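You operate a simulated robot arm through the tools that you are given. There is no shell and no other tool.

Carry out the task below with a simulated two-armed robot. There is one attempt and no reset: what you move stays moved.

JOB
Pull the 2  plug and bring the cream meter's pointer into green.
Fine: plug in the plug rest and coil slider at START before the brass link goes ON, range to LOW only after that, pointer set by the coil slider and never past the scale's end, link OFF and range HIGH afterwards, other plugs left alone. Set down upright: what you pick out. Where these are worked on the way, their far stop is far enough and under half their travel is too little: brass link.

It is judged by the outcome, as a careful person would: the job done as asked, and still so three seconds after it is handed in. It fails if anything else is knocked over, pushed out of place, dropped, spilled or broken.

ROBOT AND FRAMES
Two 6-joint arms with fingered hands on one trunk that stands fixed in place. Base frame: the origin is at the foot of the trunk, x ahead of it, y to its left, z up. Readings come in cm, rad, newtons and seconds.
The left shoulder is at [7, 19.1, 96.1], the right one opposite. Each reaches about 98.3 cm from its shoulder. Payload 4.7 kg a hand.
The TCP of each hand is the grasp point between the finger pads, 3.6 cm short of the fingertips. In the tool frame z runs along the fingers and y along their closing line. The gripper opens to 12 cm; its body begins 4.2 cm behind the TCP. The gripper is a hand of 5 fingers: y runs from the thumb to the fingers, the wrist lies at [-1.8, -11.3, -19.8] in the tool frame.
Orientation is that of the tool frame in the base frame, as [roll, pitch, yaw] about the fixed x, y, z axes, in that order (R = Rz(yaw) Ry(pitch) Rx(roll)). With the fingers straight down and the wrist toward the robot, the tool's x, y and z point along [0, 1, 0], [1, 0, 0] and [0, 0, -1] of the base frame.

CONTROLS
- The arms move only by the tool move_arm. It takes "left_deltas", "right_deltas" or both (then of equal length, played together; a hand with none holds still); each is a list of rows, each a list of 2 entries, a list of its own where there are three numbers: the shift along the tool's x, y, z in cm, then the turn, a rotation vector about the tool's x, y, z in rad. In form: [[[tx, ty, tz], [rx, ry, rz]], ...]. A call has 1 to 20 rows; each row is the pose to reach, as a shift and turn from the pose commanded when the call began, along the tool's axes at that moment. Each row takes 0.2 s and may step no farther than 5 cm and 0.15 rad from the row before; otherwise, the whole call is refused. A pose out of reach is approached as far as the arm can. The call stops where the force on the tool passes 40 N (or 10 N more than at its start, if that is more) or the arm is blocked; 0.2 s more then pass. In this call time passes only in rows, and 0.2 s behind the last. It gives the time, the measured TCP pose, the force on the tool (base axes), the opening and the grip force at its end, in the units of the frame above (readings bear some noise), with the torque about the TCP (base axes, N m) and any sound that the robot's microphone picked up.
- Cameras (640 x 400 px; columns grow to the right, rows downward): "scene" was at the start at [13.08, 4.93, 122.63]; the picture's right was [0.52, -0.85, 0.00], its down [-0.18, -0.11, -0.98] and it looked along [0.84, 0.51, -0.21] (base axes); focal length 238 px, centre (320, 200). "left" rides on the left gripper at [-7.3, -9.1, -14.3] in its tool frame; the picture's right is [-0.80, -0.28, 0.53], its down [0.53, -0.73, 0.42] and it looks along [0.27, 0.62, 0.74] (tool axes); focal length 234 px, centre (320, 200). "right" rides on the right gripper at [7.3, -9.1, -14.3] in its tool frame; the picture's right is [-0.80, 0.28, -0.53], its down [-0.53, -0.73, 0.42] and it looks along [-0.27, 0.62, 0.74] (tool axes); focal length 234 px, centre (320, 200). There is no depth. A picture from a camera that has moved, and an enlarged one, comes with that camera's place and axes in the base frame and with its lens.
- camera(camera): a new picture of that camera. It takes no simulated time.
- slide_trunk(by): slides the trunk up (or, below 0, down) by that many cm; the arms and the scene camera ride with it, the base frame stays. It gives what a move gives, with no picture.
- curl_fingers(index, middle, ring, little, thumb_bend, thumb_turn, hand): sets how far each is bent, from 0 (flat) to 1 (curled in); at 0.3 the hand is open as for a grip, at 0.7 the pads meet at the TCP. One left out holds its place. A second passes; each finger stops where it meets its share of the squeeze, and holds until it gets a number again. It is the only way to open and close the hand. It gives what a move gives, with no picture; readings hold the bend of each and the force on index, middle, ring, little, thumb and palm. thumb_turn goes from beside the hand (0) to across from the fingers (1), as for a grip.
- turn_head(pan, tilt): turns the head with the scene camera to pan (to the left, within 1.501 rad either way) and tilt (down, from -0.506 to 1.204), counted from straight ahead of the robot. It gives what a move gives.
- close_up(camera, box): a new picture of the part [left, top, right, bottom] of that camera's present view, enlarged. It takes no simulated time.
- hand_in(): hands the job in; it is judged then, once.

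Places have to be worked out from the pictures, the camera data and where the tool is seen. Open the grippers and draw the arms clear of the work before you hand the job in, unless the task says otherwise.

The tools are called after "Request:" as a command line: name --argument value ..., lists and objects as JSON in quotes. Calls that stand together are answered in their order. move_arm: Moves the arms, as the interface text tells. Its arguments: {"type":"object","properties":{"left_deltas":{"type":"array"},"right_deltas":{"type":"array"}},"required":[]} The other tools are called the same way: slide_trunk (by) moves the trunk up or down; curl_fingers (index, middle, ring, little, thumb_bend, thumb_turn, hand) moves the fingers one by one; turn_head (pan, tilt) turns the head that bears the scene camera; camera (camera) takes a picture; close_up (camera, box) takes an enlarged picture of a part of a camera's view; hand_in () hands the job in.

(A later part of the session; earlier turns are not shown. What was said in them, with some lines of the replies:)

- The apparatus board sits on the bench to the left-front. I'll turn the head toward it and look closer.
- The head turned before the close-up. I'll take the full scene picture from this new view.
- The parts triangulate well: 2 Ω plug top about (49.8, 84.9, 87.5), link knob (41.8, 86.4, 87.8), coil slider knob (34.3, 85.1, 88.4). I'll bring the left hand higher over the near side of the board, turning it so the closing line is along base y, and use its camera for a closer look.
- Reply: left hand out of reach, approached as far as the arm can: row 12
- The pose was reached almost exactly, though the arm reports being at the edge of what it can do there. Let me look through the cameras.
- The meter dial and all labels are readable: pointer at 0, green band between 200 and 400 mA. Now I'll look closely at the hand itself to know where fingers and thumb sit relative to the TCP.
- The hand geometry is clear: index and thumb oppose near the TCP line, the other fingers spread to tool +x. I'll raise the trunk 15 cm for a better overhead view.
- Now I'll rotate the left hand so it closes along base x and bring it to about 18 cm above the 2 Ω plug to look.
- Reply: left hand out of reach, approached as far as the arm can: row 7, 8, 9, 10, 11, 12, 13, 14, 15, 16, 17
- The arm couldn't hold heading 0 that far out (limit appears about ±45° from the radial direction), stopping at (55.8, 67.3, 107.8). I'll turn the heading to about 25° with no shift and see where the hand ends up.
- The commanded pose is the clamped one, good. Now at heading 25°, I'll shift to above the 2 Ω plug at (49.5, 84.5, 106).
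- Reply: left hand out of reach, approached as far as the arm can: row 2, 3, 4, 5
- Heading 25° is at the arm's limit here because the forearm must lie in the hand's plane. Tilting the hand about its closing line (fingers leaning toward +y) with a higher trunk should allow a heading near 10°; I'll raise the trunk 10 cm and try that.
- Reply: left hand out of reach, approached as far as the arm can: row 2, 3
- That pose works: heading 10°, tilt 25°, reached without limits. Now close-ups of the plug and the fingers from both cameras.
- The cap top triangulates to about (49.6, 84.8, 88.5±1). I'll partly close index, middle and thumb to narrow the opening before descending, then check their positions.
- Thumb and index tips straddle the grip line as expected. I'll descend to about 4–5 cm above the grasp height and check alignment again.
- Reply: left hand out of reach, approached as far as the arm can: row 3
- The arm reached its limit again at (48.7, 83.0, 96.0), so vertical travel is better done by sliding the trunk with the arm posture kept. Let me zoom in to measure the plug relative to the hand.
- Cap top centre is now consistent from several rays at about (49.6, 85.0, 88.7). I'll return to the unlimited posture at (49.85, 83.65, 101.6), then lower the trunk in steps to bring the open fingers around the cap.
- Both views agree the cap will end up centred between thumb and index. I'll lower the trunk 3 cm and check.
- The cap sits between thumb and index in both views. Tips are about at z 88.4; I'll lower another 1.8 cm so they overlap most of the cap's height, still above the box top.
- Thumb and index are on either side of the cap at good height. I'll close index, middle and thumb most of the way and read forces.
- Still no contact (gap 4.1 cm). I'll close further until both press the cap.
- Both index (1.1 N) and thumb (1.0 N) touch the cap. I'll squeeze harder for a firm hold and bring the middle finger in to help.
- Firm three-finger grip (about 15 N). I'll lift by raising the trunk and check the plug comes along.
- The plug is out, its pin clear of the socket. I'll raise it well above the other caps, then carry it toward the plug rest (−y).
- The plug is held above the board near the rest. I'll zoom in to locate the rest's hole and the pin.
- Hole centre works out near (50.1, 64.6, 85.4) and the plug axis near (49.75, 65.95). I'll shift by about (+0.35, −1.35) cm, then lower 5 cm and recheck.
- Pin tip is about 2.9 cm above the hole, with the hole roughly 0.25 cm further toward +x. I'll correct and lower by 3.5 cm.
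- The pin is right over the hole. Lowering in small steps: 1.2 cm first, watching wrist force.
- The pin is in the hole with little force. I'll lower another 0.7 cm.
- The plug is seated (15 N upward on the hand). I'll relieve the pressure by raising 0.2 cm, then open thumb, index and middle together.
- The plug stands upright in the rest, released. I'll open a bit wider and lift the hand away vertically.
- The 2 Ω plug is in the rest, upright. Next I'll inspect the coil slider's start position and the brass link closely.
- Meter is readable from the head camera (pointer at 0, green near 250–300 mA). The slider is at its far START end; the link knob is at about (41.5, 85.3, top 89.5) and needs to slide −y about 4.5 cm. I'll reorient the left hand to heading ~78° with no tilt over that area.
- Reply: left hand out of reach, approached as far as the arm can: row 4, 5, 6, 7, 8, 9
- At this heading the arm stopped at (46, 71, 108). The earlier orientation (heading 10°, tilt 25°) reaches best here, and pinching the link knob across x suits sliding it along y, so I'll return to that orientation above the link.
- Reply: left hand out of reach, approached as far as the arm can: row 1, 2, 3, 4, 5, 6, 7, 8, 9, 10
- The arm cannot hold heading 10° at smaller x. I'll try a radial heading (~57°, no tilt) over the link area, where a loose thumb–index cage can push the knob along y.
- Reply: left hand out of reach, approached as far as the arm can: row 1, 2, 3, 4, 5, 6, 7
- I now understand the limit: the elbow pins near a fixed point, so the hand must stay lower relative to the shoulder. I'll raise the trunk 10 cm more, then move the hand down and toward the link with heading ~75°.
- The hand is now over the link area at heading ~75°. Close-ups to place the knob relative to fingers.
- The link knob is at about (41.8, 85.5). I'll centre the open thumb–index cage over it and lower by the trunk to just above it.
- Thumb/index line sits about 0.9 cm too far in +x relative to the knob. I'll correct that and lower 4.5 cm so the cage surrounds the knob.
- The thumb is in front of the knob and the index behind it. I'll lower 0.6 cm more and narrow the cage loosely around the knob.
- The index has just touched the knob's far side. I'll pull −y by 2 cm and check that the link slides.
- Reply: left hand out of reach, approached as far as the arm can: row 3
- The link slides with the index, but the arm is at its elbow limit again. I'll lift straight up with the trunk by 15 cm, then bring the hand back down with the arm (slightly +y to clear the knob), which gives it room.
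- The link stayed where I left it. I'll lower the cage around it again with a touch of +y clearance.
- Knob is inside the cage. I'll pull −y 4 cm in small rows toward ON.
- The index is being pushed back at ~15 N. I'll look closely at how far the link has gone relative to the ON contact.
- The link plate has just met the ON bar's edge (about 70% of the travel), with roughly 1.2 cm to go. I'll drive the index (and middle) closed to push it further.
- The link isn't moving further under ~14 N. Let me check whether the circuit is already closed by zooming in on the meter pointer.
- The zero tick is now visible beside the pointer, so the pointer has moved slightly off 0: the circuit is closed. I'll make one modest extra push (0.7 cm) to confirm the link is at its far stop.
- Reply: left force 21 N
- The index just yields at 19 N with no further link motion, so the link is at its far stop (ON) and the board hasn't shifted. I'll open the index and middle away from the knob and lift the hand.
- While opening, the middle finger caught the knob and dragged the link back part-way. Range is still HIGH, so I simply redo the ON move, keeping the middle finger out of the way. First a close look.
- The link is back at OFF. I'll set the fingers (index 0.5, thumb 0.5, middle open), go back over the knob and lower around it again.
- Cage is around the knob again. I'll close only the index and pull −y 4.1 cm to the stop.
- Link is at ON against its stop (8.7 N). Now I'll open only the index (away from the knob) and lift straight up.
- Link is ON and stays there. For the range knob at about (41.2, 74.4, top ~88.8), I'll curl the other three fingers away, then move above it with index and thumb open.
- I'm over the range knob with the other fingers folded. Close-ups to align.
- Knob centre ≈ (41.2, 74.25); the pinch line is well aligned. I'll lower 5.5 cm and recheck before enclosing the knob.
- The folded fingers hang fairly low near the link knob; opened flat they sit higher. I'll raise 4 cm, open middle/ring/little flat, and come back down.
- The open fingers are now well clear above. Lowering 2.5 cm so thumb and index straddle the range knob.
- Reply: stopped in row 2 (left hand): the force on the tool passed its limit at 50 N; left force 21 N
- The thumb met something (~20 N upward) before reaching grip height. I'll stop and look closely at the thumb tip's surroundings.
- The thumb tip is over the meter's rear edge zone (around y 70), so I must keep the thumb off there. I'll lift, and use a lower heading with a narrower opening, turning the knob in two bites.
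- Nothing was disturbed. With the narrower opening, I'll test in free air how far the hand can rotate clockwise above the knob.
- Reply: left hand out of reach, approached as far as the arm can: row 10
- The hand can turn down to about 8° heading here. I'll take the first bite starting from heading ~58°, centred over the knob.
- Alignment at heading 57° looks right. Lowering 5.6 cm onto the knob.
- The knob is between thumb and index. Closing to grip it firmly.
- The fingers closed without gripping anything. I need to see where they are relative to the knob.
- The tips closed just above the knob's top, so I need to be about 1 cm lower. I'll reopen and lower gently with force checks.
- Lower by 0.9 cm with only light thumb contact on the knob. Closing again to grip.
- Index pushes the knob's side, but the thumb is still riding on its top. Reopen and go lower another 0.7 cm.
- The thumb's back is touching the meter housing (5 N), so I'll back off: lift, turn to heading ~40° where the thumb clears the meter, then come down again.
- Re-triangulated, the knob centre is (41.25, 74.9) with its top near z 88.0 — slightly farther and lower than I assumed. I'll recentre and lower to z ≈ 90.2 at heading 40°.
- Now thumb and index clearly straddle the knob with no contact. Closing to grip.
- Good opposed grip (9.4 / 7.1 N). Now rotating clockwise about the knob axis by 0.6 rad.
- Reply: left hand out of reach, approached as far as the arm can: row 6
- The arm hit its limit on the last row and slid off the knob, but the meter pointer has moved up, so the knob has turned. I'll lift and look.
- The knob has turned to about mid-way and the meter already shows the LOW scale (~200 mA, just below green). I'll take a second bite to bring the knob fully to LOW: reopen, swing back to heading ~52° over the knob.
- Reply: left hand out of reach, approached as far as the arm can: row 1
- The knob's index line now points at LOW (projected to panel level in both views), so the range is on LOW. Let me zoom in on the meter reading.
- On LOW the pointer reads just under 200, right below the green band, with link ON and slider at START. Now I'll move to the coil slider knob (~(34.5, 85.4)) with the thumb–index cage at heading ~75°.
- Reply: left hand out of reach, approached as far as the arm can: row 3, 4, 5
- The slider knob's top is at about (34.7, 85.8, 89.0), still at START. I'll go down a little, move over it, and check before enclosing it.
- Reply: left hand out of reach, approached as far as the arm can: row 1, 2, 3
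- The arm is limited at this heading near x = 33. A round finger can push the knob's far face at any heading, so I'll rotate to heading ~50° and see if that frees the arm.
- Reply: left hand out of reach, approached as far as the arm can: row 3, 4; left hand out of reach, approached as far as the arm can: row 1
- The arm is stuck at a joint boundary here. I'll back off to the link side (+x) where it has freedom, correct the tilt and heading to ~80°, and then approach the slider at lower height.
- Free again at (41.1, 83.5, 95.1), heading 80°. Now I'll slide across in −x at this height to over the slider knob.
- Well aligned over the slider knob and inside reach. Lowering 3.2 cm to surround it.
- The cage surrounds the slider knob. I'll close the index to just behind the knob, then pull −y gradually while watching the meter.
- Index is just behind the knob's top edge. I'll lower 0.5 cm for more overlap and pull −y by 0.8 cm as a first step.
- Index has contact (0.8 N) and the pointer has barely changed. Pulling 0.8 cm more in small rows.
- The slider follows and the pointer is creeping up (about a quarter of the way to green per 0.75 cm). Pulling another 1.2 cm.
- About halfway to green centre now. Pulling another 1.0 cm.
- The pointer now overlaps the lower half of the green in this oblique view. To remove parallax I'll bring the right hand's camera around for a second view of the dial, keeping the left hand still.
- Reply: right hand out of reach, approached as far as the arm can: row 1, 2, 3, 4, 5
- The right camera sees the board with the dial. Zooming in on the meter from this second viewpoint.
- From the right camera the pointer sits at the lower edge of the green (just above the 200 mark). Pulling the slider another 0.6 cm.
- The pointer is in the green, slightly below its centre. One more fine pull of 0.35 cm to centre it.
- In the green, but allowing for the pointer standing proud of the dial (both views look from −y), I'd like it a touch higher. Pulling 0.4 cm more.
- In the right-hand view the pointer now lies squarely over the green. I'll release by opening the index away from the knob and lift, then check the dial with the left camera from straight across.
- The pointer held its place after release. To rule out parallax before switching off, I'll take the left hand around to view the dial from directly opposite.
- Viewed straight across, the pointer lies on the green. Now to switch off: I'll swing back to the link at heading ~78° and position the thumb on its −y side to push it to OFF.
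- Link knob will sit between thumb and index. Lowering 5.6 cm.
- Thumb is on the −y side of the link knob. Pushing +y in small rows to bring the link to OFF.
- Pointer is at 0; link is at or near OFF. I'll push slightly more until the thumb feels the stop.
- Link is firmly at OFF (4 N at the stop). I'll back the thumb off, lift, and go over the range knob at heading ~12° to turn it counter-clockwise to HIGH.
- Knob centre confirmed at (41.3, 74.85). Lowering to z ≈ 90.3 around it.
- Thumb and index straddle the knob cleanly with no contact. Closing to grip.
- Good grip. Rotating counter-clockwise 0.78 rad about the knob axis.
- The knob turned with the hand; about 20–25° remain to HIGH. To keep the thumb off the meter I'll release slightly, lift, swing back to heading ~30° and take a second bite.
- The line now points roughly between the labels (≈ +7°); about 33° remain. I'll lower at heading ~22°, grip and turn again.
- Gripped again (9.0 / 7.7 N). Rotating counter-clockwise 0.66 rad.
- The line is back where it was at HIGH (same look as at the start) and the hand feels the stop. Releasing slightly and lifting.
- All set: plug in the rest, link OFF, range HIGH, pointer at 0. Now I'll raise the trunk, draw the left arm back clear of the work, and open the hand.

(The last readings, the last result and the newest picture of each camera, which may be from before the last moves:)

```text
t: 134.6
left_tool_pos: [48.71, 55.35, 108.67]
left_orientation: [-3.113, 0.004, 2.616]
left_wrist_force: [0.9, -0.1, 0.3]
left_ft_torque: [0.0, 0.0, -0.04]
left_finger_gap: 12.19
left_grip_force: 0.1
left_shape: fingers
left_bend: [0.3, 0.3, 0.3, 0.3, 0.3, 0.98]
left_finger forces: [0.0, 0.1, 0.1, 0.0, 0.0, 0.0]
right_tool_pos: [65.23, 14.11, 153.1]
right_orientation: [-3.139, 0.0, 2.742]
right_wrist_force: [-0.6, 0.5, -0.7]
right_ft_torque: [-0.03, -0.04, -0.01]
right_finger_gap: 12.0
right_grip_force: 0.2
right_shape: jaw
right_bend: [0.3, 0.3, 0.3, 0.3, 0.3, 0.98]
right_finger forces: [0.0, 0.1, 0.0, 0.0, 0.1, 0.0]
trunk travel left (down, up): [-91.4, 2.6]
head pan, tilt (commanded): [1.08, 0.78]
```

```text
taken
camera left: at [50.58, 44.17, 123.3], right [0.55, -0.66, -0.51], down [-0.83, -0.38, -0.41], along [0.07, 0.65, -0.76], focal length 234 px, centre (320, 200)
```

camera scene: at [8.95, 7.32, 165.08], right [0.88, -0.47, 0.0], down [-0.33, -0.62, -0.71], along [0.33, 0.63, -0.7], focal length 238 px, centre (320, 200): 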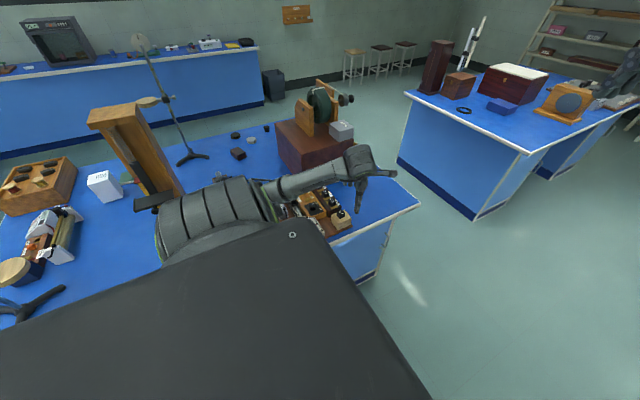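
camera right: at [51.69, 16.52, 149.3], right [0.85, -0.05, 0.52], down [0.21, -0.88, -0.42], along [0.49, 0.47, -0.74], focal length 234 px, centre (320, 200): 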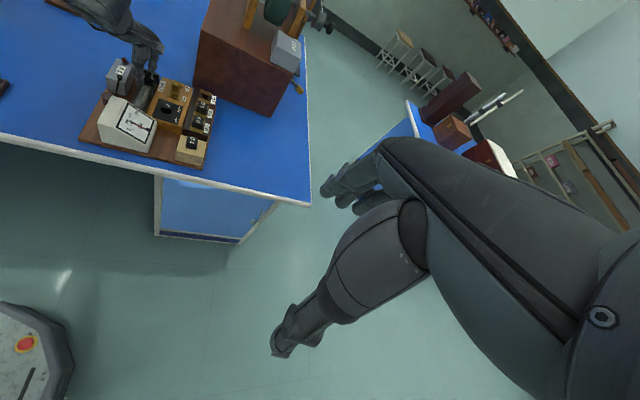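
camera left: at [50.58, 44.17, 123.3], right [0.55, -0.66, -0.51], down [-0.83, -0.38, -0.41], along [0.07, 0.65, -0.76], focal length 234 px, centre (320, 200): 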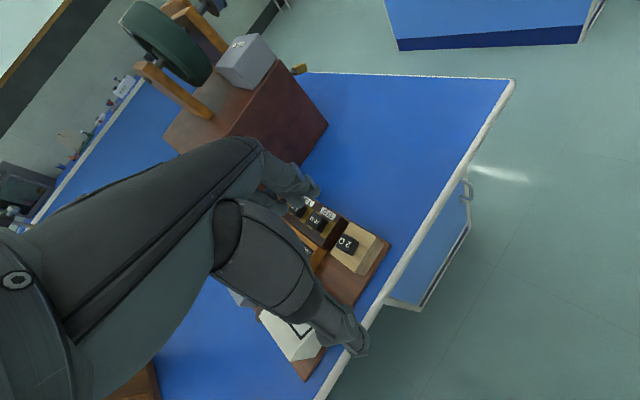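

I'll draw the left hand a bit further back and then check the final state with the right and head cameras.

Request:
move_arm --left_deltas '[[[-1.1, -3.2, -1.3], [0, 0, 0]], [[-2.2, -6.4, -2.6], [0, 0, 0]], [[-3.3, -9.6, -4.0], [0, 0, 0]], [[-4.4, -12.8, -5.3], [0, 0, 0]], [[-5.5, -16.0, -6.6], [0, 0, 0]], [[-6.5, -19.3, -8.0], [0, 0, 0]]]'

Request:
camera --camera "scene"

Request:
camera --camera "right"

```text
t: 136.0
left_tool_pos: [47.94, 52.15, 109.45]
left_orientation: [-3.112, 0.01, 2.614]
left_wrist_force: [-0.7, -0.3, -0.2]
left_ft_torque: [-0.02, -0.03, 0.0]
left_finger_gap: 12.22
left_grip_force: 0.1
left_shape: fingers
left_bend: [0.3, 0.3, 0.3, 0.3, 0.3, 0.98]
left_finger forces: [0.0, 0.1, 0.1, 0.0, 0.0, 0.0]
left hand out of reach, approached as far as the arm can: row 1, 2, 3, 4, 5, 6
right_tool_pos: [65.28, 14.13, 153.02]
right_orientation: [-3.141, -0.001, 2.742]
right_wrist_force: [0.3, 0.8, 0.0]
right_ft_torque: [-0.01, -0.02, -0.01]
right_finger_gap: 11.98
right_grip_force: 0.1
right_shape: jaw
right_bend: [0.3, 0.3, 0.3, 0.3, 0.3, 0.98]
right_finger forces: [0.0, 0.0, 0.1, 0.1, 0.0, 0.0]
trunk travel left (down, up): [-91.4, 2.6]
head pan, tilt (commanded): [1.08, 0.78]
```

```text
taken
camera scene: at [8.98, 7.32, 165.08], right [0.88, -0.47, 0.0], down [-0.33, -0.62, -0.71], along [0.33, 0.63, -0.7], focal length 238 px, centre (320, 200)
```

scene: 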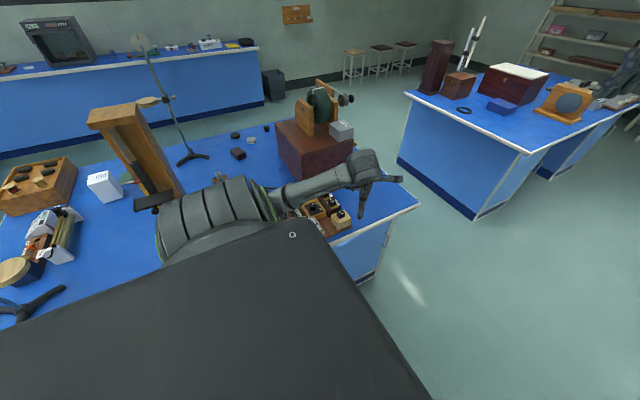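

```text
taken
camera right: at [54.93, 8.57, 167.38], right [0.85, -0.06, 0.52], down [0.2, -0.88, -0.42], along [0.49, 0.47, -0.74], focal length 234 px, centre (320, 200)
```

right: 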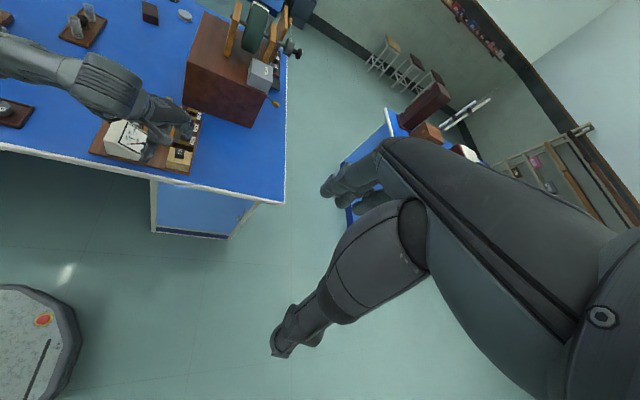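

The hand is already off the board's footprint and well above it; I'll try moving it out toward +x and up for more clearance.

Request:
move_arm --left_deltas '[[[-2.2, -0.6, -2.4], [0, 0, 0]], [[-4.4, -1.2, -4.8], [0, 0, 0]], [[-6.5, -1.7, -7.2], [0, 0, 0]], [[-8.7, -2.3, -9.6], [0, 0, 0]], [[-10.9, -2.9, -12.0], [0, 0, 0]]]'

Request:
camera --camera "scene"

Request:
close_up --camera "right" --box '[80, 90, 220, 190]'

```text
t: 137.2
left_tool_pos: [57.99, 52.96, 114.01]
left_orientation: [-3.102, 0.022, 2.603]
left_wrist_force: [-0.1, 0.0, -0.4]
left_ft_torque: [0.03, 0.0, -0.02]
left_finger_gap: 12.23
left_grip_force: 0.1
left_shape: fingers
left_bend: [0.3, 0.3, 0.3, 0.3, 0.3, 0.98]
left_finger forces: [0.1, 0.1, 0.0, 0.1, 0.1, 0.0]
left hand out of reach, approached as far as the arm can: row 1, 2, 3, 4, 5
right_tool_pos: [65.41, 14.03, 152.83]
right_orientation: [-3.14, -0.004, 2.741]
right_wrist_force: [0.0, -1.3, 0.2]
right_ft_torque: [0.04, 0.06, 0.05]
right_finger_gap: 12.01
right_grip_force: 0.0
right_shape: jaw
right_bend: [0.3, 0.3, 0.3, 0.3, 0.3, 0.98]
right_finger forces: [0.0, 0.0, 0.1, 0.0, 0.0, 0.0]
trunk travel left (down, up): [-91.4, 2.6]
head pan, tilt (commanded): [1.08, 0.78]
```

```text
taken
camera scene: at [9.18, 7.2, 165.07], right [0.88, -0.47, 0.0], down [-0.33, -0.62, -0.71], along [0.33, 0.63, -0.7], focal length 238 px, centre (320, 200)
```

scene: 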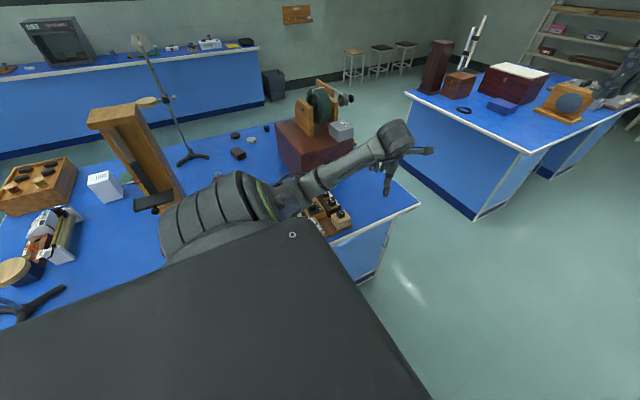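

```text
4.00 times, centred on (150, 140) of right
camera zoom: at [55.14, 8.47, 167.29], right [0.85, -0.06, 0.52], down [0.2, -0.88, -0.43], along [0.48, 0.47, -0.74], focal length 937 px, centre (1000, 440)
```

zoom: 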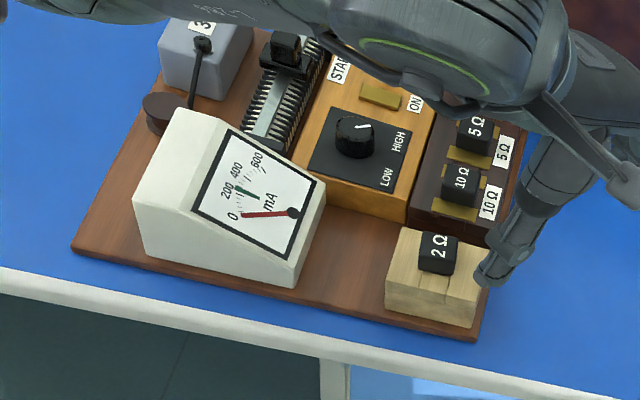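

Everything reads as intended from the right camera. One last look at the link from the head camera before handing in.

Request:
close_up --camera "scene" --box '[270, 180, 360, 240]'

Request:
close_up --camera "left" --box '[200, 180, 400, 370]'

```text
6.67 times, centred on (315, 210) of scene
camera zoom: at [9.18, 7.2, 165.07], right [0.88, -0.47, 0.0], down [-0.33, -0.62, -0.71], along [0.33, 0.63, -0.7], focal length 1586 px, centre (353, 133)
```

zoom: 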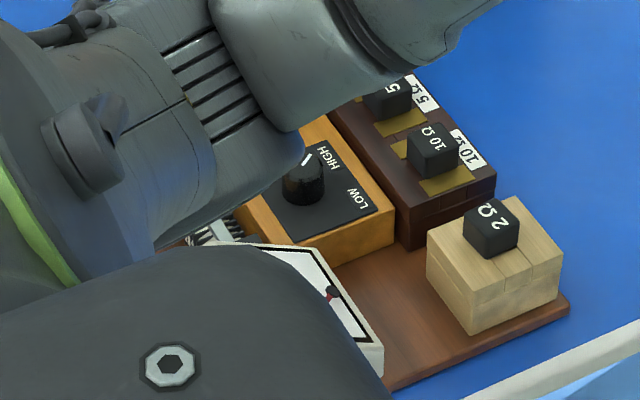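

```text
2.11 times, centred on (300, 275) of left
camera zoom: at [59.59, 42.17, 128.76], right [0.55, -0.68, -0.5], down [-0.83, -0.37, -0.41], along [0.09, 0.63, -0.77], focal length 493 px, centre (362, 42)
```

zoom: 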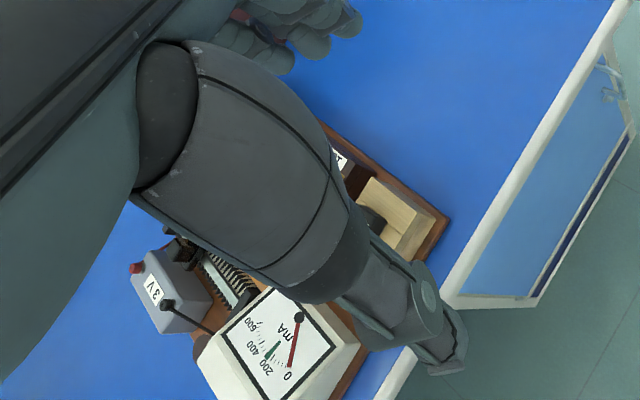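

Plug upright in the rest, slider where it gave green, link left at OFF, range HIGH, pointer at zero, other plugs untouched, hands open and clear. Handing in.

Request:
hand_in

```text
The job is handed in.
```

I pulled the 2 Ω plug, brought the cream meter's pointer into the green, then switched the link OFF and the range back to HIGH. The job is handed in; I don't have the verdict.

- **Plug:** it is standing upright in the plug rest. The 5 Ω and 10 Ω plugs were not touched.
- **Link ON:** it went ON with the plug in the rest and the slider at START. I had to do it twice, because the middle finger dragged the link back to OFF as the hand let go the first time. The range was still on HIGH then.
- **Range LOW:** I turned it only after the link was ON. The hand slipped off the knob near the end of the turn, but the line pointed at LOW.
- **Pointer:** I set it with the coil slider alone. It lay on the green in the views from the head, right-hand and left-hand cameras, and never went near the end of the scale.
- **Afterwards:** I pushed the link to its OFF stop, and the pointer fell to 0. I then turned the range back to HIGH and left the slider where it gave green.

While I was working the range knob, the thumb pressed on the meter housing. Once it pressed downward, and the arm stopped at its 50 N limit. A second time it pushed sideways at about 5 N. The meter and board showed no movement in the pictures after that.

Both hands are open and clear of the board. The forearm hid the link in my last check; it was at its stop when I let go of it.
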